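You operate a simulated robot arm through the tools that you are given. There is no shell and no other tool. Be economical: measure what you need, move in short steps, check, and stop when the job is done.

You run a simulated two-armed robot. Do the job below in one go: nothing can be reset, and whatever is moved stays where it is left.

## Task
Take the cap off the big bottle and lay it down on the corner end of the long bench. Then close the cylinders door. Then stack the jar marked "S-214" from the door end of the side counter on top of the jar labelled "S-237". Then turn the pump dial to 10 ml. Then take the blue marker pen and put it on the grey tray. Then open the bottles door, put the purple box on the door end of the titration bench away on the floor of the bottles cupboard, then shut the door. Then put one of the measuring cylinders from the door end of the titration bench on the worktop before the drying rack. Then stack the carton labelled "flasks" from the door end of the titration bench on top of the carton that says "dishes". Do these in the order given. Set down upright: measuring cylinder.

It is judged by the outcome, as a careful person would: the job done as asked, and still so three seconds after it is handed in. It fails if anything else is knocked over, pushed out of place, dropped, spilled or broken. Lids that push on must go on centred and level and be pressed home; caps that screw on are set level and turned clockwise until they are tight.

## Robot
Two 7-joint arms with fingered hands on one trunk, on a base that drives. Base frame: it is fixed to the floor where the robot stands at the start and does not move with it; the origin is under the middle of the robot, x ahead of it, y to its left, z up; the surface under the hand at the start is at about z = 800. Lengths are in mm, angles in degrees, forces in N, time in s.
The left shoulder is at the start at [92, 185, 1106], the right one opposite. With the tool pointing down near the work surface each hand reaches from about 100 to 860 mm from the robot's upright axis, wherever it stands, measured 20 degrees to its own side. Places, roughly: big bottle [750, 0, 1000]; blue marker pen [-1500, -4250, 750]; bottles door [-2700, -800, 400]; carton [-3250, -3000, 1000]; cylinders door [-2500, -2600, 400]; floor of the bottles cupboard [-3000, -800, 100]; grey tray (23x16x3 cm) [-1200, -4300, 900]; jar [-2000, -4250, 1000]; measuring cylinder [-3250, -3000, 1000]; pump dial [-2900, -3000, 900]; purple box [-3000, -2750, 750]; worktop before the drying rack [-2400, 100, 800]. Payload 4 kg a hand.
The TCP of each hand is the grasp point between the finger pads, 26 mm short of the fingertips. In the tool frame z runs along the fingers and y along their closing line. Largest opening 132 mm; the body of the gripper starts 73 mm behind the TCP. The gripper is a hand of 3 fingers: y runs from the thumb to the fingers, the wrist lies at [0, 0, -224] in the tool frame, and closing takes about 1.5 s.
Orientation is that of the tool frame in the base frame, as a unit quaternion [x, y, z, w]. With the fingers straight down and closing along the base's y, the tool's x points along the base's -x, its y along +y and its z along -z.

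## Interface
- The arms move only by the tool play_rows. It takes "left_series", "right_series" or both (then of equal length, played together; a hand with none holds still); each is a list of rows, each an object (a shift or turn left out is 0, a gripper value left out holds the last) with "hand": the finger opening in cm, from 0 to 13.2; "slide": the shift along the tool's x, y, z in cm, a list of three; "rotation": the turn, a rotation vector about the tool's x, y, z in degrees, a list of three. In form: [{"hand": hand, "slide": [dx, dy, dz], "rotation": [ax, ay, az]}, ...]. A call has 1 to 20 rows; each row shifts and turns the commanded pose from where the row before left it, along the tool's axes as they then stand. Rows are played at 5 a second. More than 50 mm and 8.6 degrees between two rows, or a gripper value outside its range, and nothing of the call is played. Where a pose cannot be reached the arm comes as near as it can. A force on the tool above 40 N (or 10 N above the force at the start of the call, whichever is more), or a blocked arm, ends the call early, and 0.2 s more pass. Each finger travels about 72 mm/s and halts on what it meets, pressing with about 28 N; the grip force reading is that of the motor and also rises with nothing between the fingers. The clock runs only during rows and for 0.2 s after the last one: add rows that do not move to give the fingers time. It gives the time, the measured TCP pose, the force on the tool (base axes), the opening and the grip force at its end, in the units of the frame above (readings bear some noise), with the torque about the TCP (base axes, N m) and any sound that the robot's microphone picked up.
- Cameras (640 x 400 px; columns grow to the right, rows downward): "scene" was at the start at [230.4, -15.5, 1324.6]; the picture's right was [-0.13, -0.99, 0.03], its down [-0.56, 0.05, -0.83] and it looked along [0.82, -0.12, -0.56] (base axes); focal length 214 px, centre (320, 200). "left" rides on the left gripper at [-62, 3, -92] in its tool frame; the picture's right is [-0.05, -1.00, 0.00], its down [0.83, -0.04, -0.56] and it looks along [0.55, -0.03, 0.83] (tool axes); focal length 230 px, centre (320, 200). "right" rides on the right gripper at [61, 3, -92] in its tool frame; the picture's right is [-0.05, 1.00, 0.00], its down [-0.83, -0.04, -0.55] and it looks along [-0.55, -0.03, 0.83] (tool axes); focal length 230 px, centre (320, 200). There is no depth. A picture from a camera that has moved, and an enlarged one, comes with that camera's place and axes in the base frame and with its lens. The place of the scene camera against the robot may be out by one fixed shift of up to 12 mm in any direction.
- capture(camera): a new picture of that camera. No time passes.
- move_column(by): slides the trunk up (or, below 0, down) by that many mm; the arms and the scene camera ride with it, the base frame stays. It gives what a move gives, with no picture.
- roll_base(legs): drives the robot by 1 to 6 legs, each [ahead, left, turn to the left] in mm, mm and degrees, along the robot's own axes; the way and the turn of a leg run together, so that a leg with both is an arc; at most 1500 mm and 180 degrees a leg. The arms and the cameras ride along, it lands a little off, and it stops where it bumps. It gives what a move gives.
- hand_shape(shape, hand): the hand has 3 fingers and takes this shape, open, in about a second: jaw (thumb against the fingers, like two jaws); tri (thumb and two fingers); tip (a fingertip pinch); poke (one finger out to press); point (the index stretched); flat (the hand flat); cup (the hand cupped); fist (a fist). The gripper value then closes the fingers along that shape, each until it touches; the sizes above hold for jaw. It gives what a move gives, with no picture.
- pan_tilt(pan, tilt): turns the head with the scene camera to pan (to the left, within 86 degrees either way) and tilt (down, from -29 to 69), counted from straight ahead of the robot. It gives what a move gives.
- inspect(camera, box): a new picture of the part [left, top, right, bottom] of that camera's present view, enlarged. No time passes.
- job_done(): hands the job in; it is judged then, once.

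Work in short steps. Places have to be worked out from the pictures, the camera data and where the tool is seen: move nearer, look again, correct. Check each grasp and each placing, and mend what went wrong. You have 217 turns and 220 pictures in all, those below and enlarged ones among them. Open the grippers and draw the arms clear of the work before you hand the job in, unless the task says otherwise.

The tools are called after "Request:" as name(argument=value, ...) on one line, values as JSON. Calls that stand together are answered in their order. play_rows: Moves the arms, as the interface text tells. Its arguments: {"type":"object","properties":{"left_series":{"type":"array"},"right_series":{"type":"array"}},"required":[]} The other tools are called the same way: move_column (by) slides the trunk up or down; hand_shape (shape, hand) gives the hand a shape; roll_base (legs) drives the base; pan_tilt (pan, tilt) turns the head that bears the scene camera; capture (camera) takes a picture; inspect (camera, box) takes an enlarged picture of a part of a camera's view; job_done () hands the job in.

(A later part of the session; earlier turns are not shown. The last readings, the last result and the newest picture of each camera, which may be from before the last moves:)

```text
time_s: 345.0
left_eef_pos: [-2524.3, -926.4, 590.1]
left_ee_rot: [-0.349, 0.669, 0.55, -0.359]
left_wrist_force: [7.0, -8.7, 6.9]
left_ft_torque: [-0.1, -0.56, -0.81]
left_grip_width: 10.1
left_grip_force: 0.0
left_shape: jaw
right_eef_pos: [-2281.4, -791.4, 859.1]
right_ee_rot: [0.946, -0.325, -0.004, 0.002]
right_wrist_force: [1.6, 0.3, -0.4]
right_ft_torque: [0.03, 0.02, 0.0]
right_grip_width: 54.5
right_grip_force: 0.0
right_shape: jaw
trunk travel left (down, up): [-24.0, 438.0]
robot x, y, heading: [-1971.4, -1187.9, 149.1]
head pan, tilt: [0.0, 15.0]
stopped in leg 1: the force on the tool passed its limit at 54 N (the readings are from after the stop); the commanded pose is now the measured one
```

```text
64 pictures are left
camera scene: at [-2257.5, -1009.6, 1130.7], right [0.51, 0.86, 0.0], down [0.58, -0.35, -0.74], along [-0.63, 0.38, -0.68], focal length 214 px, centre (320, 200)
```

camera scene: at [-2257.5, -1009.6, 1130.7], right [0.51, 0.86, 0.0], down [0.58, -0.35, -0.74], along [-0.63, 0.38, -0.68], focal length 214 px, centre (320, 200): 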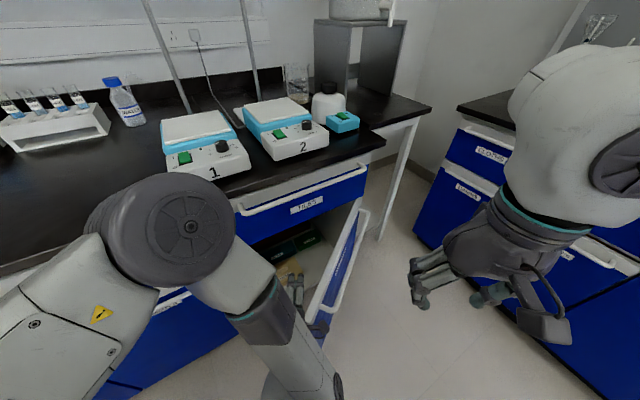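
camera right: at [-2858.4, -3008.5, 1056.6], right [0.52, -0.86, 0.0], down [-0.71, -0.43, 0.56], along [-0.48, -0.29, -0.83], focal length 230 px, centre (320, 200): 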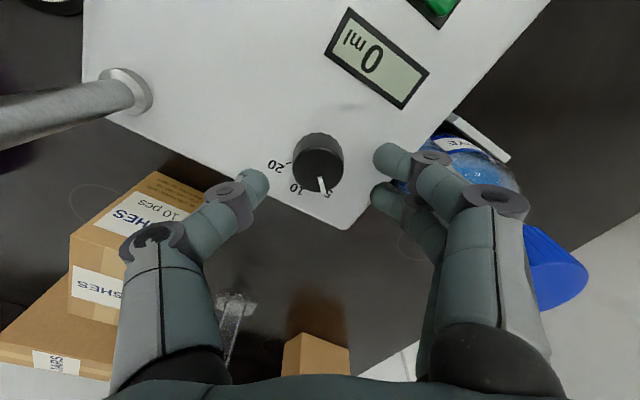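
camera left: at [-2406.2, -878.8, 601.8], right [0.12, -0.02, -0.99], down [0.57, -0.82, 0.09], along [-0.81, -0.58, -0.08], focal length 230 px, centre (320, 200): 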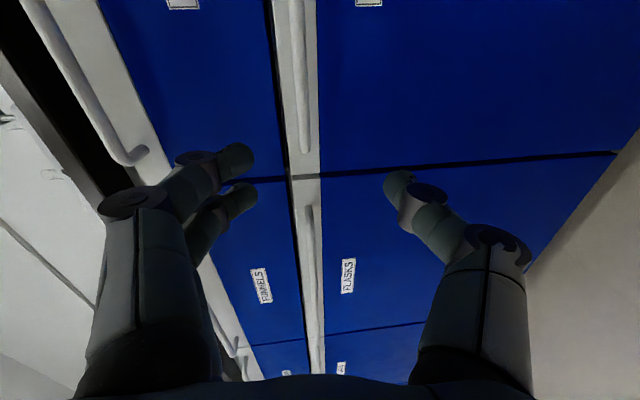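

Force limits trip at driving speed. I push more gently with the arm itself (small steps to the right).

Request:
play_rows(left_series=[{"slide": [-1.2, 0, -0.3]}, {"slide": [-1.2, 0, -0.3]}, {"slide": [-1.2, 0, -0.3]}, {"slide": [-1.2, 0, -0.3]}, {"slide": [-1.2, 0, -0.3]}, {"slide": [-1.2, 0, -0.3]}, {"slide": [-1.2, 0, -0.3]}, {"slide": [-1.2, 0, -0.3]}, {"slide": [-1.2, 0, -0.3]}, {"slide": [-1.2, 0, -0.3]}])

Request:
capture(camera="left")

Request:
inspect(camera="scene", box=[240, 200, 400, 360])

```text
time_s: 345.7
left_eef_pos: [-2501.9, -911.2, 586.3]
left_ee_rot: [-0.35, 0.672, 0.548, -0.355]
left_wrist_force: [10.1, -13.1, 7.7]
left_ft_torque: [0.07, -0.6, -1.23]
left_grip_width: 10.4
left_grip_force: 0.1
left_shape: jaw
right_eef_pos: [-2282.0, -792.4, 858.7]
right_ee_rot: [0.946, -0.324, -0.004, 0.001]
right_wrist_force: [0.2, -0.2, -0.4]
right_ft_torque: [-0.04, 0.01, 0.02]
right_grip_width: 54.5
right_grip_force: 0.0
right_shape: jaw
trunk travel left (down, up): [-24.0, 438.0]
robot x, y, heading: [-1963.4, -1187.8, 149.2]
head pan, tilt: [0.0, 15.0]
stopped in row 3 (left hand): the force on the tool passed its limit at 42 N (the readings are from after the stop); the commanded pose is now the measured one
```

```text
63 pictures are left
camera left: at [-2392.0, -902.2, 595.4], right [0.11, -0.11, -0.99], down [0.06, -0.99, 0.12], along [-0.99, -0.08, -0.1], focal length 230 px, centre (320, 200)
```

left: 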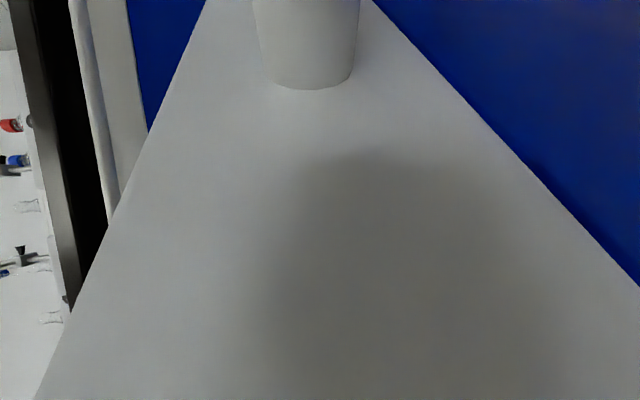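

```text
2.50 times, centred on (320, 280) of scene
camera zoom: at [-2259.2, -1011.1, 1130.1], right [0.51, 0.86, 0.0], down [0.58, -0.35, -0.73], along [-0.63, 0.38, -0.68], focal length 536 px, centre (320, 0)
```

zoom: 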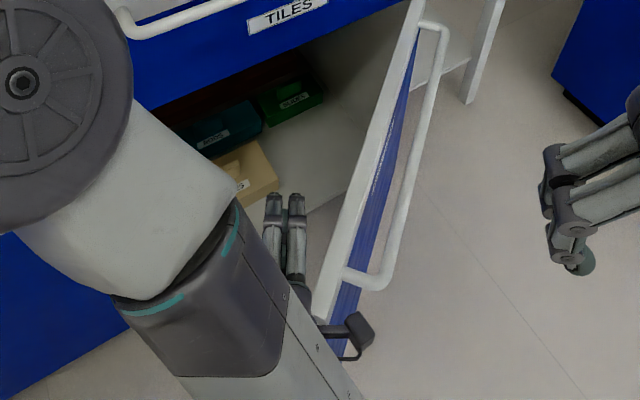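

The hand's camera stalk straddles the door's end, so it was pushing end-on. I ease left, back out 55 mm so only the fingers are behind the door, then pull right and back.

Request:
roll_base(legs=[[0, 25, 0], [-50, 0, 0]])

Request:
play_rows(left_series=[{"slide": [-1.2, 0, -0.6]}, {"slide": [-1.2, 0, -0.6]}, {"slide": [-1.2, 0, -0.6]}, {"slide": [-1.2, 0, -0.6]}, {"slide": [-1.2, 0, -0.6]}, {"slide": [-1.2, 0, -0.6]}])

Request:
inspect(camera="scene", box=[240, 200, 400, 360])

```text
time_s: 347.1
left_eef_pos: [-2473.3, -957.8, 587.1]
left_ee_rot: [-0.35, 0.669, 0.549, -0.357]
left_wrist_force: [0.6, -0.7, -0.1]
left_ft_torque: [0.0, -0.04, -0.04]
left_grip_width: 10.3
left_grip_force: 0.0
left_shape: jaw
right_eef_pos: [-2251.5, -840.9, 859.5]
right_ee_rot: [0.946, -0.324, -0.004, 0.001]
right_wrist_force: [0.0, 0.2, -0.1]
right_ft_torque: [0.02, 0.0, -0.01]
right_grip_width: 54.7
right_grip_force: 0.0
right_shape: jaw
trunk travel left (down, up): [-24.0, 438.0]
robot x, y, heading: [-1936.1, -1236.7, 149.3]
head pan, tilt: [0.0, 15.0]
```

```text
time_s: 348.4
left_eef_pos: [-2413.2, -916.2, 586.2]
left_ee_rot: [-0.357, 0.666, 0.546, -0.361]
left_wrist_force: [-0.7, 0.6, 0.0]
left_ft_torque: [-0.02, -0.02, -0.02]
left_grip_width: 10.3
left_grip_force: 0.1
left_shape: jaw
right_eef_pos: [-2251.2, -839.7, 858.7]
right_ee_rot: [0.946, -0.324, -0.004, 0.002]
right_wrist_force: [-0.3, -0.7, -0.7]
right_ft_torque: [-0.02, -0.01, 0.02]
right_grip_width: 54.6
right_grip_force: 0.0
right_shape: jaw
trunk travel left (down, up): [-24.0, 438.0]
robot x, y, heading: [-1939.7, -1232.5, 149.3]
head pan, tilt: [0.0, 15.0]
```

```text
2.50 times, centred on (320, 280) of scene
camera zoom: at [-2229.0, -1058.2, 1130.2], right [0.51, 0.86, 0.0], down [0.58, -0.35, -0.73], along [-0.63, 0.38, -0.68], focal length 536 px, centre (320, 0)
```

zoom: 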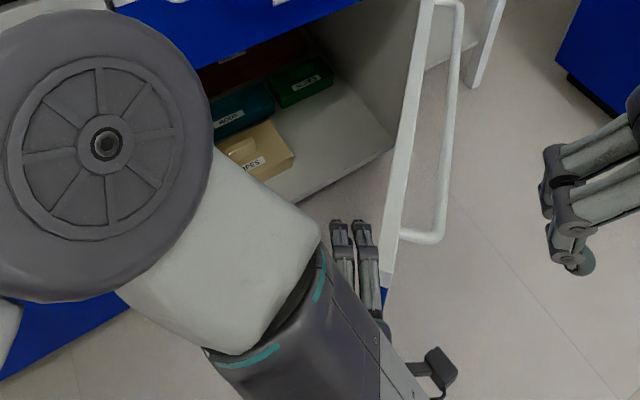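

That works: the door is swinging open. I continue.

Request:
play_rows(left_series=[{"slide": [-1.4, 0, 0]}, {"slide": [-1.4, 0, 0]}, {"slide": [-1.4, 0, 0]}, {"slide": [-1.4, 0, 0]}, {"slide": [-1.4, 0, 0]}, {"slide": [-1.4, 0, 0]}, {"slide": [-1.4, 0, 0]}, {"slide": [-1.4, 0, 0]}, {"slide": [-1.4, 0, 0]}, {"slide": [-1.4, 0, 0]}])

Request:
roll_base(legs=[[0, -120, 0]])

Request:
capture(camera="scene")

```text
time_s: 350.6
left_eef_pos: [-2357.1, -810.3, 589.5]
left_ee_rot: [-0.35, 0.671, 0.548, -0.356]
left_wrist_force: [0.6, 0.4, 0.4]
left_ft_torque: [0.0, 0.03, 0.02]
left_grip_width: 10.1
left_grip_force: 0.1
left_shape: jaw
left hand out of reach, approached as far as the arm can: row 8, 9, 10
right_eef_pos: [-2253.1, -840.8, 860.0]
right_ee_rot: [0.946, -0.324, -0.004, 0.001]
right_wrist_force: [-0.2, 0.2, -0.2]
right_ft_torque: [0.01, 0.02, 0.04]
right_grip_width: 54.5
right_grip_force: 0.2
right_shape: jaw
trunk travel left (down, up): [-24.0, 438.0]
robot x, y, heading: [-1934.7, -1234.0, 149.3]
head pan, tilt: [0.0, 15.0]
```

```text
time_s: 351.9
left_eef_pos: [-2296.0, -708.2, 588.8]
left_ee_rot: [-0.351, 0.671, 0.547, -0.357]
left_wrist_force: [0.1, -0.4, -0.1]
left_ft_torque: [-0.02, -0.01, 0.01]
left_grip_width: 10.1
left_grip_force: 0.1
left_shape: jaw
right_eef_pos: [-2190.9, -736.3, 859.0]
right_ee_rot: [0.946, -0.324, -0.005, 0.002]
right_wrist_force: [-0.2, 0.1, -0.1]
right_ft_torque: [-0.01, 0.0, -0.02]
right_grip_width: 54.7
right_grip_force: 0.0
right_shape: jaw
trunk travel left (down, up): [-24.0, 438.0]
robot x, y, heading: [-1874.3, -1132.7, 149.4]
head pan, tilt: [0.0, 15.0]
```

```text
60 pictures are left
camera scene: at [-2167.4, -954.6, 1130.2], right [0.51, 0.86, 0.0], down [0.58, -0.35, -0.73], along [-0.63, 0.37, -0.68], focal length 214 px, centre (320, 200)
```

scene: 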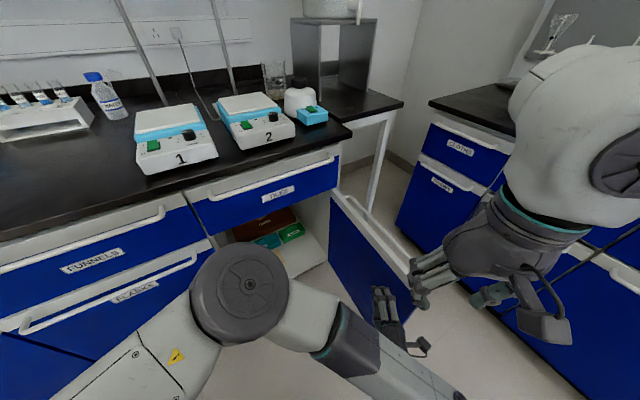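

The door is about 80° open. I push it a bit further so that it won't be in the way of the arm.

Request:
roll_base(legs=[[114, -130, 0], [90, -60, 0]])

Request:
capture(camera="scene")

```text
time_s: 353.8
left_eef_pos: [-2336.8, -525.3, 588.3]
left_ee_rot: [-0.354, 0.672, 0.542, -0.361]
left_wrist_force: [7.9, -13.3, 0.3]
left_ft_torque: [0.03, 0.02, -0.12]
left_grip_width: 10.5
left_grip_force: 0.1
left_shape: jaw
right_eef_pos: [-2232.3, -547.6, 860.1]
right_ee_rot: [0.947, -0.323, -0.006, 0.001]
right_wrist_force: [0.2, -0.5, -1.0]
right_ft_torque: [0.02, 0.03, -0.04]
right_grip_width: 54.7
right_grip_force: 0.1
right_shape: jaw
trunk travel left (down, up): [-24.0, 438.0]
robot x, y, heading: [-1914.9, -939.7, 149.2]
head pan, tilt: [0.0, 15.0]
stopped in leg 2: the force on the tool passed its limit at 65 N (the readings are from after the stop); the commanded pose is now the measured one
```

```text
59 pictures are left
camera scene: at [-2209.6, -765.7, 1130.5], right [0.51, 0.86, 0.0], down [0.58, -0.35, -0.73], along [-0.63, 0.38, -0.68], focal length 214 px, centre (320, 200)
```

scene: 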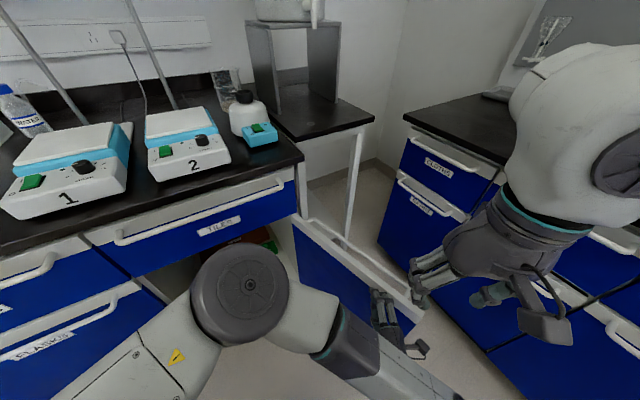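

The door is at its stop. I withdraw and drive along to the purple box, then raise the trunk.

Request:
roll_base(legs=[[0, 40, 0], [-300, 440, 0], [0, 0, 31], [0, 1280, 0]])

Request:
move_column(by=320)

Request:
pan_tilt(pan=0, tilt=35)

Request:
capture(camera="scene")

```text
time_s: 365.0
left_eef_pos: [-2482.1, -2644.3, 589.2]
left_ee_rot: [-0.517, 0.554, 0.429, -0.492]
left_wrist_force: [0.4, -0.1, 0.0]
left_ft_torque: [0.0, 0.03, 0.01]
left_grip_width: 10.2
left_grip_force: 0.0
left_shape: jaw
right_eef_pos: [-2379.2, -2611.5, 858.8]
right_ee_rot: [0.998, -0.064, -0.005, 0.003]
right_wrist_force: [-0.3, 0.4, 0.4]
right_ft_torque: [0.0, 0.0, -0.01]
right_grip_width: 54.7
right_grip_force: 0.0
right_shape: jaw
trunk travel left (down, up): [-24.0, 438.0]
robot x, y, heading: [-1906.7, -2792.1, 179.9]
head pan, tilt: [0.0, 15.0]
```

```text
time_s: 368.1
left_eef_pos: [-2479.9, -2645.3, 1075.9]
left_ee_rot: [0.455, -0.484, -0.495, 0.561]
left_wrist_force: [0.6, -0.5, -0.4]
left_ft_torque: [0.01, -0.02, 0.05]
left_grip_width: 10.1
left_grip_force: 0.1
left_shape: jaw
right_eef_pos: [-2379.6, -2611.3, 1179.0]
right_ee_rot: [0.998, -0.064, -0.005, 0.003]
right_wrist_force: [0.4, 0.1, -0.1]
right_ft_torque: [-0.02, 0.01, -0.01]
right_grip_width: 54.6
right_grip_force: 0.1
right_shape: jaw
trunk travel left (down, up): [-344.0, 118.0]
robot x, y, heading: [-1905.7, -2792.5, 180.0]
head pan, tilt: [0.0, 15.0]
```

```text
time_s: 369.0
left_eef_pos: [-2479.1, -2644.4, 1076.6]
left_ee_rot: [0.455, -0.483, -0.495, 0.561]
left_wrist_force: [0.3, -0.2, -0.6]
left_ft_torque: [0.01, 0.01, 0.03]
left_grip_width: 10.1
left_grip_force: 0.1
left_shape: jaw
right_eef_pos: [-2378.0, -2610.8, 1179.4]
right_ee_rot: [0.998, -0.063, -0.004, 0.003]
right_wrist_force: [0.8, -0.3, -0.7]
right_ft_torque: [-0.03, 0.02, 0.0]
right_grip_width: 54.7
right_grip_force: 0.1
right_shape: jaw
trunk travel left (down, up): [-344.0, 118.0]
robot x, y, heading: [-1907.3, -2789.0, 179.6]
head pan, tilt: [0.0, 35.0]
```

```text
58 pictures are left
camera scene: at [-2000.4, -2792.6, 1535.4], right [0.01, 1.0, 0.0], down [0.6, 0.0, -0.8], along [-0.8, 0.0, -0.6], focal length 214 px, centre (320, 200)
```

scene: 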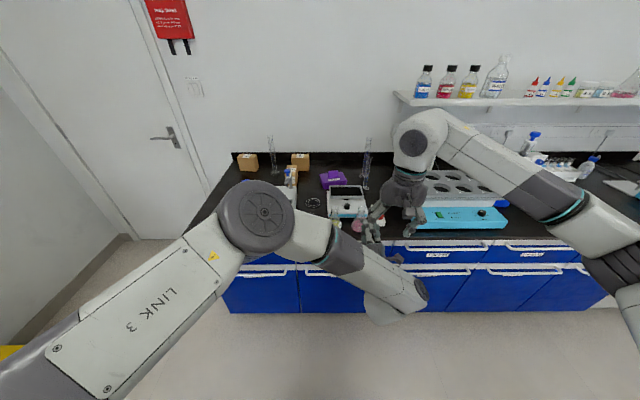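

I pull the left arm back and aside, then drive in with the right hand toward the purple box.

Request:
play_rows(left_series=[{"slide": [3, 0, -3.9]}, {"slide": [3, 0, -3.9]}, {"slide": [3, 0, -3.9]}, {"slide": [3, 0, -3.9]}, {"slide": [3, 0, -3.9]}, {}])

Request:
roll_base(legs=[[370, 0, 0]])

Request:
capture(camera="right")

```text
time_s: 370.4
left_eef_pos: [-2346.7, -2794.4, 1089.8]
left_ee_rot: [0.456, -0.486, -0.494, 0.558]
left_wrist_force: [-0.3, 0.5, 0.3]
left_ft_torque: [0.03, 0.01, -0.01]
left_grip_width: 10.0
left_grip_force: 0.1
left_shape: jaw
left hand out of reach, approached as far as the arm can: row 4, 5
right_eef_pos: [-2380.3, -2610.6, 1179.9]
right_ee_rot: [0.998, -0.064, -0.005, 0.002]
right_wrist_force: [-0.1, 0.3, 0.6]
right_ft_torque: [-0.03, -0.05, 0.01]
right_grip_width: 54.4
right_grip_force: 0.1
right_shape: jaw
trunk travel left (down, up): [-344.0, 118.0]
robot x, y, heading: [-1907.6, -2792.7, 179.5]
head pan, tilt: [0.0, 35.0]
```

```text
time_s: 372.7
left_eef_pos: [-2713.5, -2797.9, 1092.0]
left_ee_rot: [0.457, -0.485, -0.492, 0.56]
left_wrist_force: [0.3, 0.3, 0.3]
left_ft_torque: [0.03, 0.01, 0.0]
left_grip_width: 10.1
left_grip_force: 0.0
left_shape: jaw
right_eef_pos: [-2746.5, -2613.2, 1180.7]
right_ee_rot: [0.998, -0.06, -0.006, 0.003]
right_wrist_force: [0.3, 0.2, -0.3]
right_ft_torque: [-0.05, -0.01, 0.01]
right_grip_width: 54.3
right_grip_force: 0.0
right_shape: jaw
trunk travel left (down, up): [-344.0, 118.0]
robot x, y, heading: [-2277.4, -2790.8, -179.9]
head pan, tilt: [0.0, 35.0]
```

```text
57 pictures are left
camera right: at [-2684.9, -2625.7, 1271.4], right [-0.17, -0.99, 0.01], down [-0.81, 0.15, 0.56], along [-0.56, 0.09, -0.83], focal length 230 px, centre (320, 200)
```

right: 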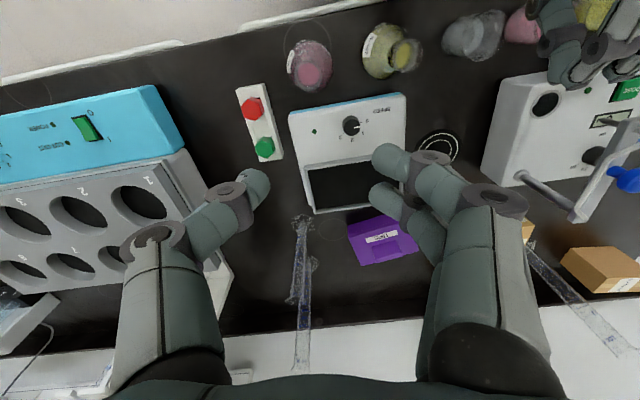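

Box at about (-3035, -2698). I drive 105 mm closer and bring the right hand above it.

Request:
roll_base(legs=[[105, 0, 0]])

Request:
play_rows(right_series=[{"slide": [-3.4, 2.2, 0]}, {"slide": [-3.4, 2.2, 0]}, {"slide": [-3.4, 2.0, 1.5]}, {"slide": [-3, 0, 3]}, {"slide": [-2, 0, 4]}, {}])

Request:
capture(camera="right")

```text
time_s: 373.9
left_eef_pos: [-2817.1, -2798.6, 1092.2]
left_ee_rot: [0.457, -0.485, -0.492, 0.56]
left_wrist_force: [1.1, 0.0, -0.7]
left_ft_torque: [0.03, -0.03, 0.03]
left_grip_width: 10.1
left_grip_force: 0.0
left_shape: jaw
right_eef_pos: [-2850.7, -2615.5, 1180.1]
right_ee_rot: [0.998, -0.061, -0.005, 0.004]
right_wrist_force: [-0.4, 0.6, -0.1]
right_ft_torque: [-0.04, 0.0, 0.0]
right_grip_width: 54.8
right_grip_force: 0.1
right_shape: jaw
trunk travel left (down, up): [-344.0, 118.0]
robot x, y, heading: [-2380.9, -2791.7, -179.9]
head pan, tilt: [0.0, 35.0]
```

```text
time_s: 375.3
left_eef_pos: [-2819.3, -2798.7, 1090.8]
left_ee_rot: [0.458, -0.484, -0.492, 0.56]
left_wrist_force: [-1.1, 0.0, 0.0]
left_ft_torque: [-0.01, 0.02, 0.01]
left_grip_width: 10.2
left_grip_force: 0.0
left_shape: jaw
right_eef_pos: [-3011.4, -2659.9, 1097.4]
right_ee_rot: [0.998, -0.06, -0.006, 0.002]
right_wrist_force: [0.3, 0.9, 0.2]
right_ft_torque: [0.0, -0.01, 0.03]
right_grip_width: 54.4
right_grip_force: 0.1
right_shape: jaw
trunk travel left (down, up): [-344.0, 118.0]
robot x, y, heading: [-2375.8, -2789.7, -180.1]
head pan, tilt: [0.0, 35.0]
```

```text
56 pictures are left
camera right: at [-2949.2, -2671.1, 1188.9], right [-0.17, -0.99, 0.01], down [-0.81, 0.14, 0.56], along [-0.56, 0.09, -0.83], focal length 230 px, centre (320, 200)
```

right: 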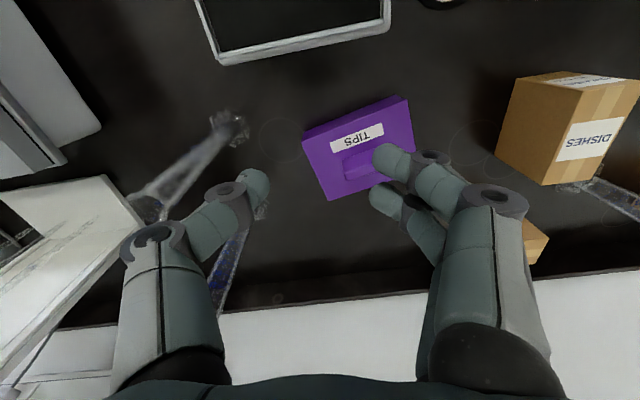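

Box centre is near (-3065, -2706) with a handle block at about (-3080, -2712), in line with the long side. I turn 14°, move over the handle and lower for a closer look.

Request:
play_rows(right_series=[{"hand": 10, "rotation": [0, 0, -7.2]}, {"rotation": [0, 0, -7.2]}, {"slide": [-3.7, 2.1, 2]}, {"slide": [-3.7, 2.1, 2]}, {"slide": [0, 0, 3.5]}, {}])

Request:
capture(camera="right")

```text
time_s: 376.7
left_eef_pos: [-2818.5, -2797.3, 1091.1]
left_ee_rot: [0.458, -0.485, -0.492, 0.559]
left_wrist_force: [0.7, -1.0, -0.2]
left_ft_torque: [-0.01, -0.01, -0.02]
left_grip_width: 10.0
left_grip_force: 0.1
left_shape: jaw
right_eef_pos: [-3080.9, -2712.5, 1020.8]
right_ee_rot: [0.998, 0.066, -0.006, 0.003]
right_wrist_force: [0.3, -0.6, 0.3]
right_ft_torque: [0.02, -0.03, -0.02]
right_grip_width: 100.1
right_grip_force: 0.2
right_shape: jaw
trunk travel left (down, up): [-344.0, 118.0]
robot x, y, heading: [-2379.9, -2790.6, -179.8]
head pan, tilt: [0.0, 35.0]
```

```text
55 pictures are left
camera right: at [-3017.9, -2708.5, 1112.4], right [0.08, -1.0, 0.0], down [-0.82, -0.06, 0.56], along [-0.56, -0.05, -0.83], focal length 230 px, centre (320, 200)
```

right: 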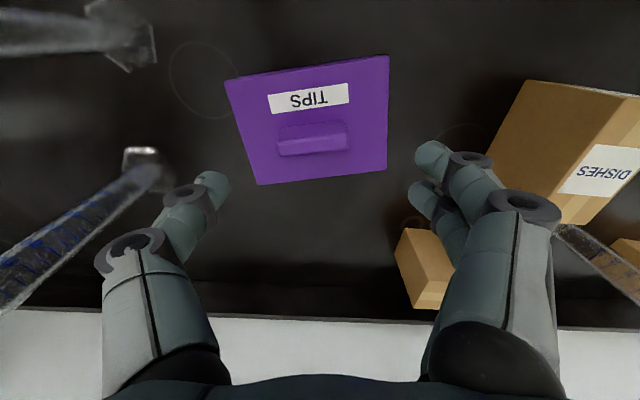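

Handle top centre triangulates to (-3087, -2710, 922), 60 mm long. I correct, lower to z 932 and close on it.

Request:
play_rows(right_series=[{"slide": [-0.6, -0.25, 2.5]}, {"slide": [0, 0, 3.2]}, {"slide": [0, 0, 2.8]}, {}, {}, {"hand": 4}, {}, {}, {}, {}, {}])

Request:
capture(camera="right")

```text
time_s: 379.1
left_eef_pos: [-2819.8, -2798.6, 1089.9]
left_ee_rot: [0.458, -0.484, -0.492, 0.56]
left_wrist_force: [-0.3, 0.7, 1.0]
left_ft_torque: [-0.02, -0.01, -0.01]
left_grip_width: 10.2
left_grip_force: 0.1
left_shape: jaw
right_eef_pos: [-3079.6, -2710.3, 937.5]
right_ee_rot: [0.998, 0.066, -0.006, 0.003]
right_wrist_force: [-0.1, 0.1, 0.8]
right_ft_torque: [-0.02, 0.03, -0.02]
right_grip_width: 7.1
right_grip_force: 28.3
right_shape: jaw
right hand out of reach, approached as far as the arm can: row 2, 3
trunk travel left (down, up): [-344.0, 118.0]
robot x, y, heading: [-2376.8, -2792.5, -179.9]
head pan, tilt: [0.0, 35.0]
```

```text
54 pictures are left
camera right: at [-3017.7, -2706.8, 1028.9], right [0.08, -1.0, 0.01], down [-0.82, -0.06, 0.56], along [-0.56, -0.05, -0.83], focal length 230 px, centre (320, 200)
```

right: 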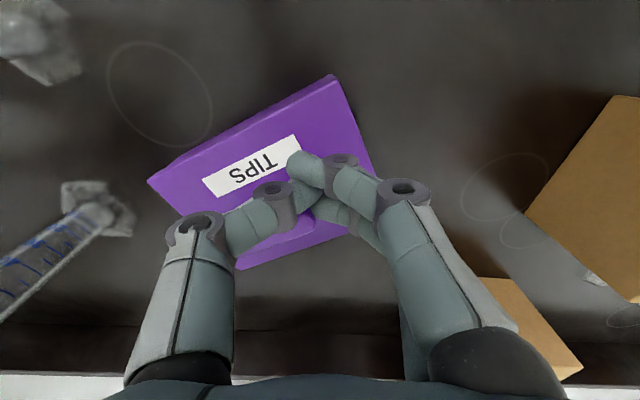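

The reach fell short: fingers closed beside the handle and turned the box a little. I open, rise, and drive 40 mm closer for another look.

Request:
play_rows(right_series=[{"hand": 9}, {}, {}, {"slide": [0, 0, -4]}, {"slide": [0, 0, -3.5]}, {"rotation": [0, 0, -7.3]}, {"rotation": [0, 0, -7.3]}, {"rotation": [0, 0, -7.3]}, {}])

Request:
roll_base(legs=[[40, -20, 0]])

Request:
capture(camera="right")

```text
time_s: 381.1
left_eef_pos: [-2819.1, -2797.7, 1090.9]
left_ee_rot: [0.458, -0.485, -0.492, 0.56]
left_wrist_force: [0.2, 0.0, 0.2]
left_ft_torque: [-0.03, -0.01, 0.0]
left_grip_width: 10.3
left_grip_force: 0.0
left_shape: jaw
right_eef_pos: [-3079.3, -2708.6, 1012.9]
right_ee_rot: [0.967, 0.254, -0.006, 0.002]
right_wrist_force: [-0.4, 0.0, 0.2]
right_ft_torque: [-0.04, 0.0, -0.01]
right_grip_width: 90.0
right_grip_force: 0.0
right_shape: jaw
trunk travel left (down, up): [-344.0, 118.0]
robot x, y, heading: [-2381.9, -2789.5, -180.1]
head pan, tilt: [0.0, 35.0]
```

```text
time_s: 382.0
left_eef_pos: [-2835.1, -2791.0, 1090.1]
left_ee_rot: [0.46, -0.484, -0.49, 0.561]
left_wrist_force: [-0.1, 0.0, 0.4]
left_ft_torque: [0.01, -0.01, -0.01]
left_grip_width: 10.3
left_grip_force: 0.1
left_shape: jaw
right_eef_pos: [-3095.1, -2704.7, 1014.7]
right_ee_rot: [0.966, 0.257, -0.006, 0.003]
right_wrist_force: [-0.3, -0.5, -0.4]
right_ft_torque: [0.0, -0.03, -0.05]
right_grip_width: 89.7
right_grip_force: 0.2
right_shape: jaw
trunk travel left (down, up): [-344.0, 118.0]
robot x, y, heading: [-2399.7, -2781.2, -179.5]
head pan, tilt: [0.0, 35.0]
stopped in leg 1: the robot was blocked; the commanded pose is now the measured one
```

```text
53 pictures are left
camera right: at [-3039.9, -2677.5, 1104.8], right [0.45, -0.89, 0.0], down [-0.74, -0.37, 0.57], along [-0.5, -0.26, -0.82], focal length 230 px, centre (320, 200)
```

right: 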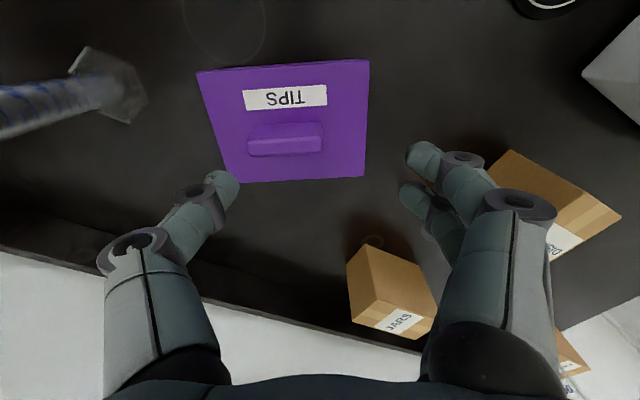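

Base is at the bench. Lowering the trunk brings the shoulder forward, so I raise both hands 17 cm relative to the body and then lower the trunk by the same.

Request:
play_rows(left_series=[{"slide": [0, 3.4, 0]}, {"slide": [0, 3.4, 0]}, {"slide": [0, 3.4, 0]}, {"slide": [0, 3.4, 0]}, {"slide": [0, 3.4, 0]}, {}], right_series=[{"slide": [1.5, 0, -3.6]}, {"slide": [1.5, 0, -3.6]}, {"slide": [0, 0, -3.6]}, {"slide": [0, 0, -3.6]}, {"slide": [0, 0, -3.6]}, {}])

```text
time_s: 383.4
left_eef_pos: [-2815.2, -2771.1, 1258.6]
left_ee_rot: [0.457, -0.485, -0.491, 0.56]
left_wrist_force: [-1.1, -0.1, 0.7]
left_ft_torque: [0.02, 0.0, 0.01]
left_grip_width: 10.0
left_grip_force: 0.1
left_shape: jaw
right_eef_pos: [-3065.7, -2689.3, 1194.4]
right_ee_rot: [0.966, 0.257, -0.006, 0.002]
right_wrist_force: [-0.6, -0.5, -0.5]
right_ft_torque: [-0.03, -0.02, 0.01]
right_grip_width: 89.8
right_grip_force: 0.0
right_shape: jaw
trunk travel left (down, up): [-344.0, 118.0]
robot x, y, heading: [-2393.1, -2778.6, -179.5]
head pan, tilt: [0.0, 35.0]
```

Request:
move_column(by=-180)

Request:
capture(camera="right")

```text
time_s: 385.4
left_eef_pos: [-2814.8, -2775.5, 1079.3]
left_ee_rot: [0.461, -0.483, -0.49, 0.561]
left_wrist_force: [0.5, -0.1, -0.3]
left_ft_torque: [0.01, 0.01, -0.01]
left_grip_width: 9.9
left_grip_force: 0.0
left_shape: jaw
right_eef_pos: [-3066.1, -2688.1, 1016.3]
right_ee_rot: [0.966, 0.257, -0.008, 0.002]
right_wrist_force: [-0.6, 0.6, -0.1]
right_ft_torque: [-0.01, 0.0, -0.02]
right_grip_width: 89.6
right_grip_force: 0.0
right_shape: jaw
trunk travel left (down, up): [-164.0, 298.0]
robot x, y, heading: [-2394.7, -2781.3, -179.5]
head pan, tilt: [0.0, 35.0]
```

```text
52 pictures are left
camera right: at [-3009.1, -2661.8, 1106.9], right [0.45, -0.89, 0.0], down [-0.73, -0.37, 0.57], along [-0.51, -0.26, -0.82], focal length 230 px, centre (320, 200)
```

right: 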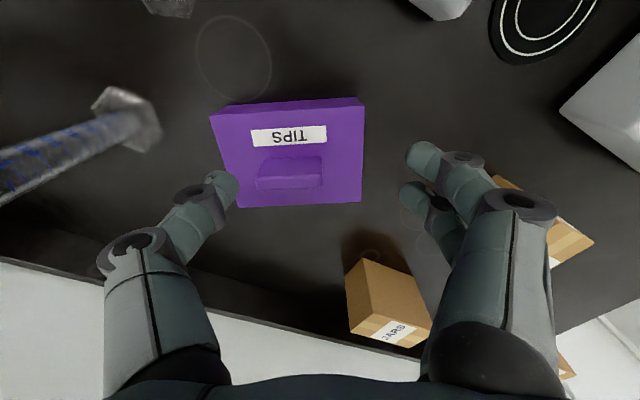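

Handle at (-3111, -2682, 921). I move over it and lower to 930.

Request:
play_rows(right_series=[{"slide": [-1.8, -1.4, 0]}, {"slide": [-1.8, -1.4, 1]}, {"slide": [0, 0, 3.5]}, {"slide": [0, 0, 3.8]}, {}, {}])

Request:
capture(camera="right")

```text
time_s: 386.8
left_eef_pos: [-2814.6, -2774.6, 1078.4]
left_ee_rot: [0.46, -0.484, -0.49, 0.56]
left_wrist_force: [-0.2, -0.2, 0.0]
left_ft_torque: [0.0, 0.03, 0.04]
left_grip_width: 10.1
left_grip_force: 0.1
left_shape: jaw
right_eef_pos: [-3113.9, -2681.0, 933.2]
right_ee_rot: [0.967, 0.257, -0.006, 0.002]
right_wrist_force: [-0.7, -0.3, -0.6]
right_ft_torque: [-0.02, 0.01, 0.0]
right_grip_width: 89.7
right_grip_force: 0.1
right_shape: jaw
trunk travel left (down, up): [-164.0, 298.0]
robot x, y, heading: [-2392.8, -2781.3, -179.5]
head pan, tilt: [0.0, 35.0]
```

```text
51 pictures are left
camera right: at [-3056.9, -2653.6, 1023.8], right [0.45, -0.89, 0.0], down [-0.74, -0.37, 0.57], along [-0.51, -0.26, -0.82], focal length 230 px, centre (320, 200)
```

right: 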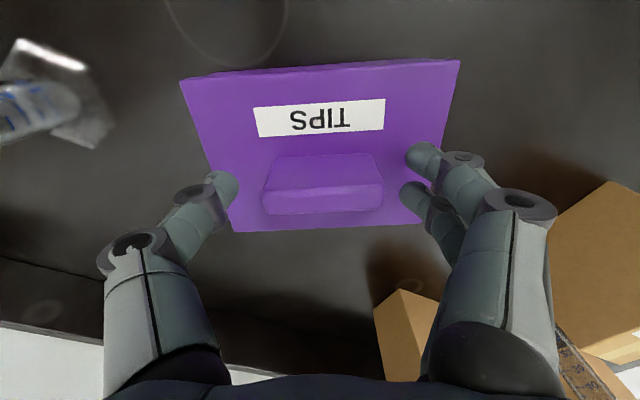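

The handle is between the fingers. I close.

Request:
play_rows(right_series=[{"hand": 3}, {}, {}, {}, {}, {"slide": [0, 0, -2]}, {"slide": [0, 0, -3]}, {}])

Request:
capture(camera="right")

```text
time_s: 388.6
left_eef_pos: [-2816.1, -2774.9, 1078.2]
left_ee_rot: [0.459, -0.485, -0.49, 0.56]
left_wrist_force: [0.8, 0.5, 0.0]
left_ft_torque: [0.02, 0.0, -0.02]
left_grip_width: 9.9
left_grip_force: 0.0
left_shape: jaw
right_eef_pos: [-3112.3, -2681.4, 981.8]
right_ee_rot: [0.966, 0.257, -0.007, 0.001]
right_wrist_force: [0.5, -0.4, -2.4]
right_ft_torque: [-0.02, 0.01, 0.02]
right_grip_width: 51.4
right_grip_force: 27.5
right_shape: jaw
trunk travel left (down, up): [-164.0, 298.0]
robot x, y, heading: [-2391.6, -2783.3, -179.2]
head pan, tilt: [0.0, 35.0]
```

```text
50 pictures are left
camera right: at [-3056.2, -2653.8, 1073.7], right [0.45, -0.89, 0.0], down [-0.74, -0.37, 0.57], along [-0.51, -0.26, -0.82], focal length 230 px, centre (320, 200)
```

right: 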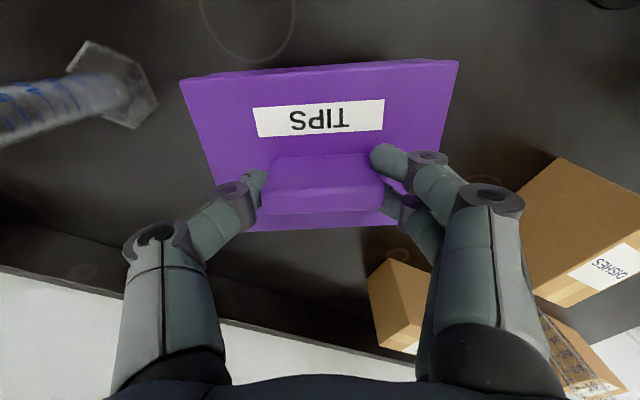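

The whole box lifts by its handle. I raise it more and back out from the bench.

Request:
play_rows(right_series=[{"slide": [0, 0, -4]}, {"slide": [0, 0, -4]}, {"slide": [0, 0, -4]}, {}])

Request:
roll_base(legs=[[-480, 0, 0], [0, -900, 0], [0, -860, 0]])

Request:
capture(camera="scene")

```text
time_s: 389.6
left_eef_pos: [-2815.9, -2774.5, 1077.7]
left_ee_rot: [0.46, -0.485, -0.49, 0.56]
left_wrist_force: [-0.2, -0.6, -0.1]
left_ft_torque: [-0.01, 0.03, 0.02]
left_grip_width: 10.2
left_grip_force: 0.0
left_shape: jaw
right_eef_pos: [-3110.8, -2679.6, 1101.8]
right_ee_rot: [0.966, 0.258, -0.007, 0.002]
right_wrist_force: [0.3, 0.3, -2.1]
right_ft_torque: [-0.02, 0.03, 0.03]
right_grip_width: 51.4
right_grip_force: 27.8
right_shape: jaw
trunk travel left (down, up): [-164.0, 298.0]
robot x, y, heading: [-2393.4, -2779.9, -179.7]
head pan, tilt: [0.0, 35.0]
```

```text
time_s: 400.8
left_eef_pos: [-2365.1, -1032.6, 1079.9]
left_ee_rot: [0.462, -0.481, -0.487, 0.564]
left_wrist_force: [0.0, -0.1, -0.5]
left_ft_torque: [0.0, -0.01, -0.01]
left_grip_width: 9.4
left_grip_force: 0.1
left_shape: jaw
right_eef_pos: [-2662.4, -941.7, 1101.9]
right_ee_rot: [0.965, 0.263, -0.007, 0.002]
right_wrist_force: [0.2, 0.1, -2.3]
right_ft_torque: [0.0, -0.02, 0.01]
right_grip_width: 51.5
right_grip_force: 27.8
right_shape: jaw
trunk travel left (down, up): [-164.0, 298.0]
robot x, y, heading: [-1945.9, -1033.1, -179.0]
head pan, tilt: [0.0, 35.0]
```

```text
49 pictures are left
camera scene: at [-2142.7, -1038.3, 1324.5], right [0.0, 1.0, 0.0], down [0.72, 0.01, -0.69], along [-0.69, 0.0, -0.72], focal length 214 px, centre (320, 200)
```

scene: 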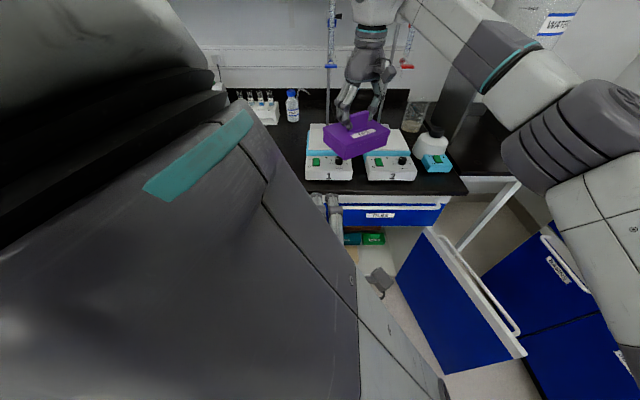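

I bring the left arm back to point down (it blocks the view and would hit the bench), while drawing the box back in front of the bench.

Request:
play_rows(left_series=[{"rotation": [4.96, 4.28, -4.23]}, {"rotation": [4.96, 4.28, -4.23]}, {"rotation": [4.96, 4.28, -4.23]}, {"rotation": [4.96, 4.28, -4.23]}, {"rotation": [4.96, 4.28, -4.23]}, {"rotation": [4.96, 4.28, -4.23]}, {"rotation": [4.96, 4.28, -4.23]}, {"rotation": [4.96, 4.28, -4.23]}, {"rotation": [4.96, 4.28, -4.23]}, {"rotation": [4.96, 4.28, -4.23]}, {"rotation": [4.96, 4.28, -4.23]}, {"rotation": [4.96, 4.28, -4.23]}, {"rotation": [4.96, 4.28, -4.23]}, {"rotation": [4.96, 4.28, -4.23]}, {"rotation": [4.96, 4.28, -4.23]}, {"rotation": [4.96, 4.28, -4.23]}, {}], right_series=[{"slide": [1.08, 0.63, 0]}, {"slide": [1.08, 0.63, 0]}, {"slide": [1.08, 0.63, 0]}, {"slide": [1.08, 0.63, 0]}, {"slide": [1.08, 0.63, 0]}, {"slide": [1.08, 0.63, 0]}, {"slide": [1.08, 0.63, 0]}, {"slide": [1.08, 0.63, 0]}, {"slide": [1.08, 0.63, 0]}, {"slide": [1.08, 0.63, 0]}, {"slide": [1.08, 0.63, 0]}, {"slide": [1.08, 0.63, 0]}, {"slide": [1.08, 0.63, 0]}, {"slide": [1.08, 0.63, 0]}, {"slide": [1.08, 0.63, 0]}, {"slide": [1.08, 0.63, 0]}, {}])

Request:
capture(camera="scene")

```text
time_s: 404.4
left_eef_pos: [-2367.1, -1031.8, 1079.4]
left_ee_rot: [1.0, 0.0, 0.0, 0.001]
left_wrist_force: [-0.1, 0.3, -0.1]
left_ft_torque: [0.02, -0.01, -0.01]
left_grip_width: 10.2
left_grip_force: 0.0
left_shape: jaw
right_eef_pos: [-2462.5, -940.6, 1099.9]
right_ee_rot: [0.965, 0.262, -0.006, 0.001]
right_wrist_force: [-1.1, 0.4, -1.7]
right_ft_torque: [0.01, 0.03, 0.01]
right_grip_width: 47.3
right_grip_force: 27.6
right_shape: jaw
trunk travel left (down, up): [-164.0, 298.0]
robot x, y, heading: [-1945.4, -1034.7, -178.9]
head pan, tilt: [0.0, 35.0]
```

```text
48 pictures are left
camera scene: at [-2140.9, -1039.3, 1322.1], right [-0.02, 1.0, 0.0], down [0.74, 0.01, -0.67], along [-0.67, -0.01, -0.74], focal length 214 px, centre (320, 200)
```

scene: 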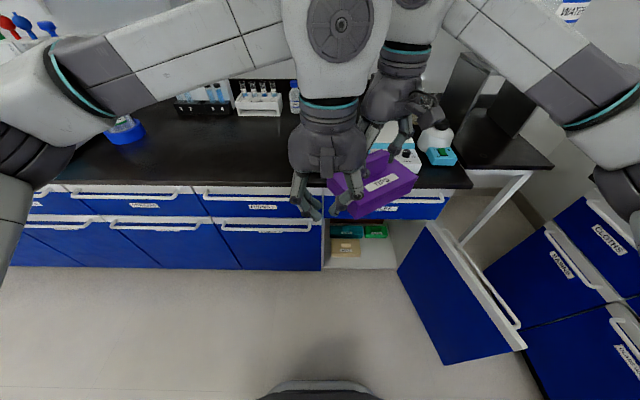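

The box is safely in hand but near the left hand. I move the left hand away, square up the box, and shift it right.

Request:
play_rows(left_series=[{"slide": [0, 4, 0]}, {"slide": [0, 4, 0]}, {"slide": [0, 4, 0]}, {"slide": [0, 4, 0]}, {"slide": [0, 4, 0]}, {"slide": [0, 4, 0]}, {}, {}], right_series=[{"slide": [1.8, -3.1, 0]}, {"slide": [1.8, -3.1, 0]}, {"slide": [1.8, -3.1, 0]}, {"rotation": [0, 0, 7.5]}, {"rotation": [0, 0, 7.5]}, {"rotation": [0, 0, 7.5]}, {"rotation": [0, 0, 7.5]}, {}])

Request:
move_column(by=-160)

Request:
capture(camera="right")

```text
time_s: 406.2
left_eef_pos: [-2366.5, -1273.3, 1077.9]
left_ee_rot: [1.0, -0.001, -0.001, 0.001]
left_wrist_force: [-0.5, -0.3, -1.0]
left_ft_torque: [-0.05, 0.0, -0.01]
left_grip_width: 10.1
left_grip_force: 0.0
left_shape: jaw
right_eef_pos: [-2463.4, -833.2, 1098.6]
right_ee_rot: [1.0, 0.004, -0.006, 0.003]
right_wrist_force: [-0.4, -0.3, -0.8]
right_ft_torque: [0.0, -0.01, 0.02]
right_grip_width: 46.7
right_grip_force: 27.7
right_shape: jaw
trunk travel left (down, up): [-164.0, 298.0]
robot x, y, heading: [-1950.3, -1037.8, -178.8]
head pan, tilt: [0.0, 35.0]
```

```text
time_s: 408.1
left_eef_pos: [-2365.0, -1271.7, 920.9]
left_ee_rot: [1.0, -0.001, -0.001, 0.001]
left_wrist_force: [-0.5, 0.9, -0.7]
left_ft_torque: [-0.02, -0.01, -0.01]
left_grip_width: 9.9
left_grip_force: 0.0
left_shape: jaw
right_eef_pos: [-2462.0, -835.2, 940.6]
right_ee_rot: [1.0, 0.005, -0.007, 0.004]
right_wrist_force: [0.5, 0.3, -1.5]
right_ft_torque: [0.0, -0.05, 0.0]
right_grip_width: 46.4
right_grip_force: 28.1
right_shape: jaw
trunk travel left (down, up): [-4.0, 458.0]
robot x, y, heading: [-1945.8, -1032.3, -178.8]
head pan, tilt: [0.0, 35.0]
```

```text
47 pictures are left
camera right: at [-2398.6, -836.8, 1030.9], right [-0.04, -1.0, 0.01], down [-0.82, 0.04, 0.57], along [-0.57, 0.02, -0.82], focal length 230 px, centre (320, 200)
```

right: 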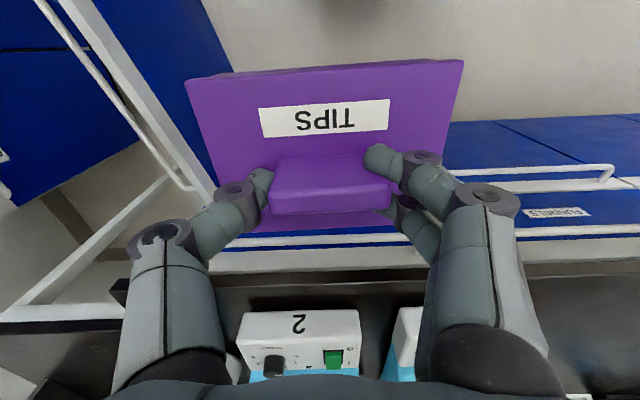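

Box held level. I lower it in front of the open cupboard.

Request:
play_rows(right_series=[{"slide": [-0.6, 0, 4.3]}, {"slide": [-0.6, 0, 4.3]}, {"slide": [-0.6, 0, 4.3]}, {"slide": [-0.6, 0, 4.3]}, {"slide": [-0.6, 0, 4.3]}, {"slide": [-0.6, 0, 4.3]}, {"slide": [-0.6, 0, 4.3]}, {"slide": [-0.6, 0, 4.3]}, {"slide": [-0.6, 0, 4.3]}, {"slide": [-0.6, 0, 4.3]}, {"slide": [-0.6, 0, 4.3]}, {"slide": [-0.6, 0, 4.3]}, {"slide": [-0.6, 0, 4.3]}, {"slide": [-0.6, 0, 4.3]}, {"slide": [-0.6, 0, 4.3]}, {}])

Request:
capture(camera="scene")

```text
time_s: 411.5
left_eef_pos: [-2366.4, -1272.0, 919.8]
left_ee_rot: [1.0, 0.0, -0.001, 0.002]
left_wrist_force: [-0.3, 0.0, -0.1]
left_ft_torque: [0.02, 0.0, -0.01]
left_grip_width: 10.0
left_grip_force: 0.1
left_shape: jaw
right_eef_pos: [-2560.2, -839.3, 293.8]
right_ee_rot: [1.0, 0.003, -0.006, 0.004]
right_wrist_force: [0.3, 1.2, -1.7]
right_ft_torque: [-0.03, -0.02, 0.02]
right_grip_width: 44.6
right_grip_force: 27.9
right_shape: jaw
trunk travel left (down, up): [-4.0, 458.0]
robot x, y, heading: [-1945.8, -1033.6, -178.9]
head pan, tilt: [0.0, 35.0]
```

```text
46 pictures are left
camera scene: at [-2287.3, -1042.7, 1069.1], right [-0.02, 1.0, 0.0], down [0.91, 0.02, -0.42], along [-0.42, -0.01, -0.91], focal length 214 px, centre (320, 200)
```

scene: 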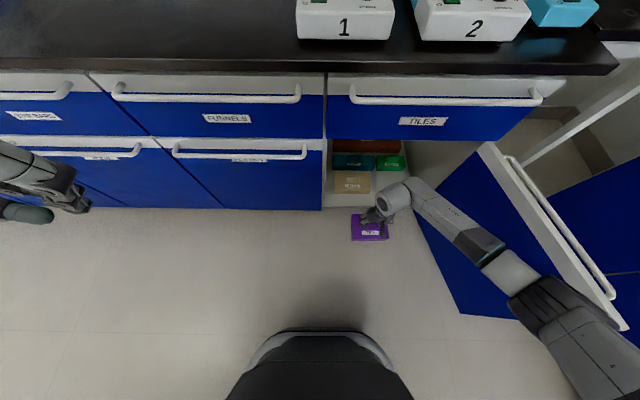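

Clear so far. I shift 100 mm right, lower a bit more, and then drive in.

Request:
roll_base(legs=[[0, -105, 0]])

Request:
play_rows(right_series=[{"slide": [0, 0, 3.5]}, {"slide": [0, 0, 3.5]}, {}])

Request:
roll_base(legs=[[185, 0, 0]])

Request:
capture(camera="scene")

Request:
capture(camera="right")

```text
time_s: 412.8
left_eef_pos: [-2367.6, -1169.1, 919.1]
left_ee_rot: [1.0, 0.0, -0.002, 0.0]
left_wrist_force: [0.5, 0.0, 0.3]
left_ft_torque: [0.01, 0.01, -0.02]
left_grip_width: 10.1
left_grip_force: 0.2
left_shape: jaw
right_eef_pos: [-2560.0, -743.1, 294.3]
right_ee_rot: [1.0, 0.009, -0.005, 0.008]
right_wrist_force: [0.4, 0.1, -1.9]
right_ft_torque: [0.0, -0.03, -0.01]
right_grip_width: 44.7
right_grip_force: 28.6
right_shape: jaw
trunk travel left (down, up): [-4.0, 458.0]
robot x, y, heading: [-1945.2, -927.6, -178.9]
head pan, tilt: [0.0, 35.0]
stopped in leg 1: the robot was blocked; the commanded pose is now the measured one
```

```text
time_s: 413.6
left_eef_pos: [-2368.5, -1169.8, 919.4]
left_ee_rot: [1.0, 0.0, 0.0, 0.001]
left_wrist_force: [-0.4, -0.2, 0.0]
left_ft_torque: [-0.03, 0.02, -0.01]
left_grip_width: 9.8
left_grip_force: 0.2
left_shape: jaw
right_eef_pos: [-2559.5, -744.6, 225.2]
right_ee_rot: [1.0, 0.009, -0.005, 0.008]
right_wrist_force: [-0.1, 0.4, -1.6]
right_ft_torque: [-0.02, 0.0, 0.01]
right_grip_width: 44.1
right_grip_force: 28.4
right_shape: jaw
trunk travel left (down, up): [-4.0, 458.0]
robot x, y, heading: [-1948.6, -927.9, -179.0]
head pan, tilt: [0.0, 35.0]
```

```text
time_s: 415.1
left_eef_pos: [-2542.2, -1188.6, 922.0]
left_ee_rot: [1.0, 0.002, -0.008, -0.007]
left_wrist_force: [0.2, 0.6, 0.0]
left_ft_torque: [0.01, -0.01, -0.03]
left_grip_width: 10.1
left_grip_force: 0.2
left_shape: jaw
right_eef_pos: [-2736.6, -762.7, 232.2]
right_ee_rot: [1.0, 0.014, -0.007, 0.005]
right_wrist_force: [1.2, -0.2, -2.6]
right_ft_torque: [0.03, -0.06, 0.03]
right_grip_width: 44.1
right_grip_force: 28.2
right_shape: jaw
trunk travel left (down, up): [-4.0, 458.0]
robot x, y, heading: [-2134.2, -933.3, -178.4]
head pan, tilt: [0.0, 35.0]
```

```text
45 pictures are left
camera scene: at [-2461.9, -960.4, 1073.8], right [-0.02, 1.0, 0.02], down [0.9, 0.03, -0.43], along [-0.43, 0.0, -0.9], focal length 214 px, centre (320, 200)
```

scene: 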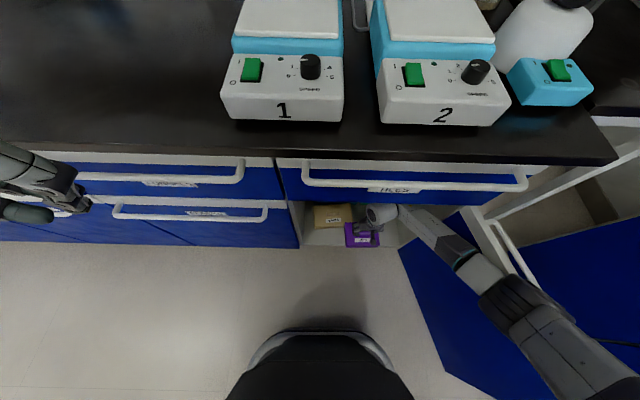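

```text
44 pictures are left
camera right: at [-2674.1, -765.0, 323.8], right [-0.02, -1.0, 0.01], down [-0.82, 0.03, 0.57], along [-0.57, 0.0, -0.82], focal length 230 px, centre (320, 200)
```

right: 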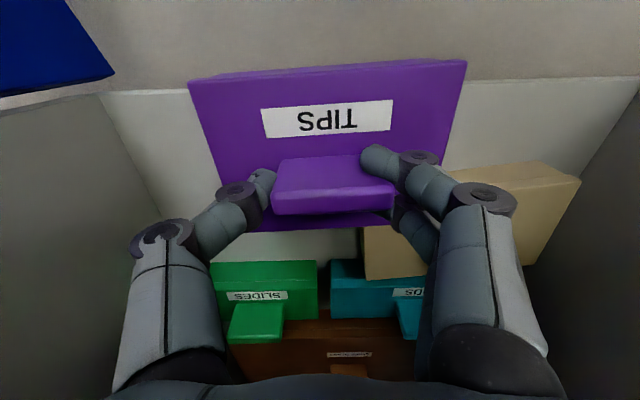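

The box needs to go ~45 mm deeper and ~50 mm right (clear of the yellow box). I shift with the arm.

Request:
play_rows(right_series=[{"slide": [0, -2.5, 0]}, {"slide": [0, -2.5, 0]}, {"slide": [-2.2, 0, 0]}, {"slide": [-2.2, 0, 0]}, {"slide": [0, 0, 2]}, {}])

Request:
capture(camera="right")

```text
time_s: 416.7
left_eef_pos: [-2548.1, -1180.9, 923.3]
left_ee_rot: [1.0, 0.003, -0.005, -0.001]
left_wrist_force: [0.3, -0.3, 0.6]
left_ft_torque: [0.03, 0.06, 0.02]
left_grip_width: 10.1
left_grip_force: 0.0
left_shape: jaw
right_eef_pos: [-2767.8, -743.3, 200.6]
right_ee_rot: [0.999, 0.024, 0.007, 0.026]
right_wrist_force: [9.6, 9.8, 39.4]
right_ft_torque: [0.06, 0.17, 0.02]
right_grip_width: 46.5
right_grip_force: 28.0
right_shape: jaw
trunk travel left (down, up): [-4.0, 458.0]
robot x, y, heading: [-2132.2, -936.3, -178.5]
head pan, tilt: [0.0, 35.0]
stopped in row 6 (right hand): the arm was blocked; the commanded pose is now the measured one
```

```text
43 pictures are left
camera right: at [-2707.6, -739.8, 292.6], right [0.0, -1.0, 0.05], down [-0.84, 0.03, 0.54], along [-0.54, -0.04, -0.84], focal length 230 px, centre (320, 200)
```

right: 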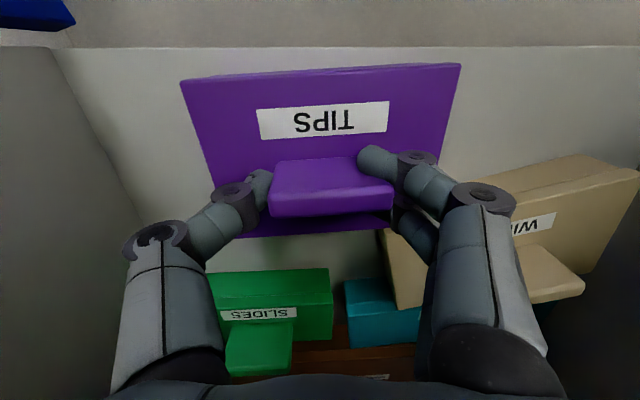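

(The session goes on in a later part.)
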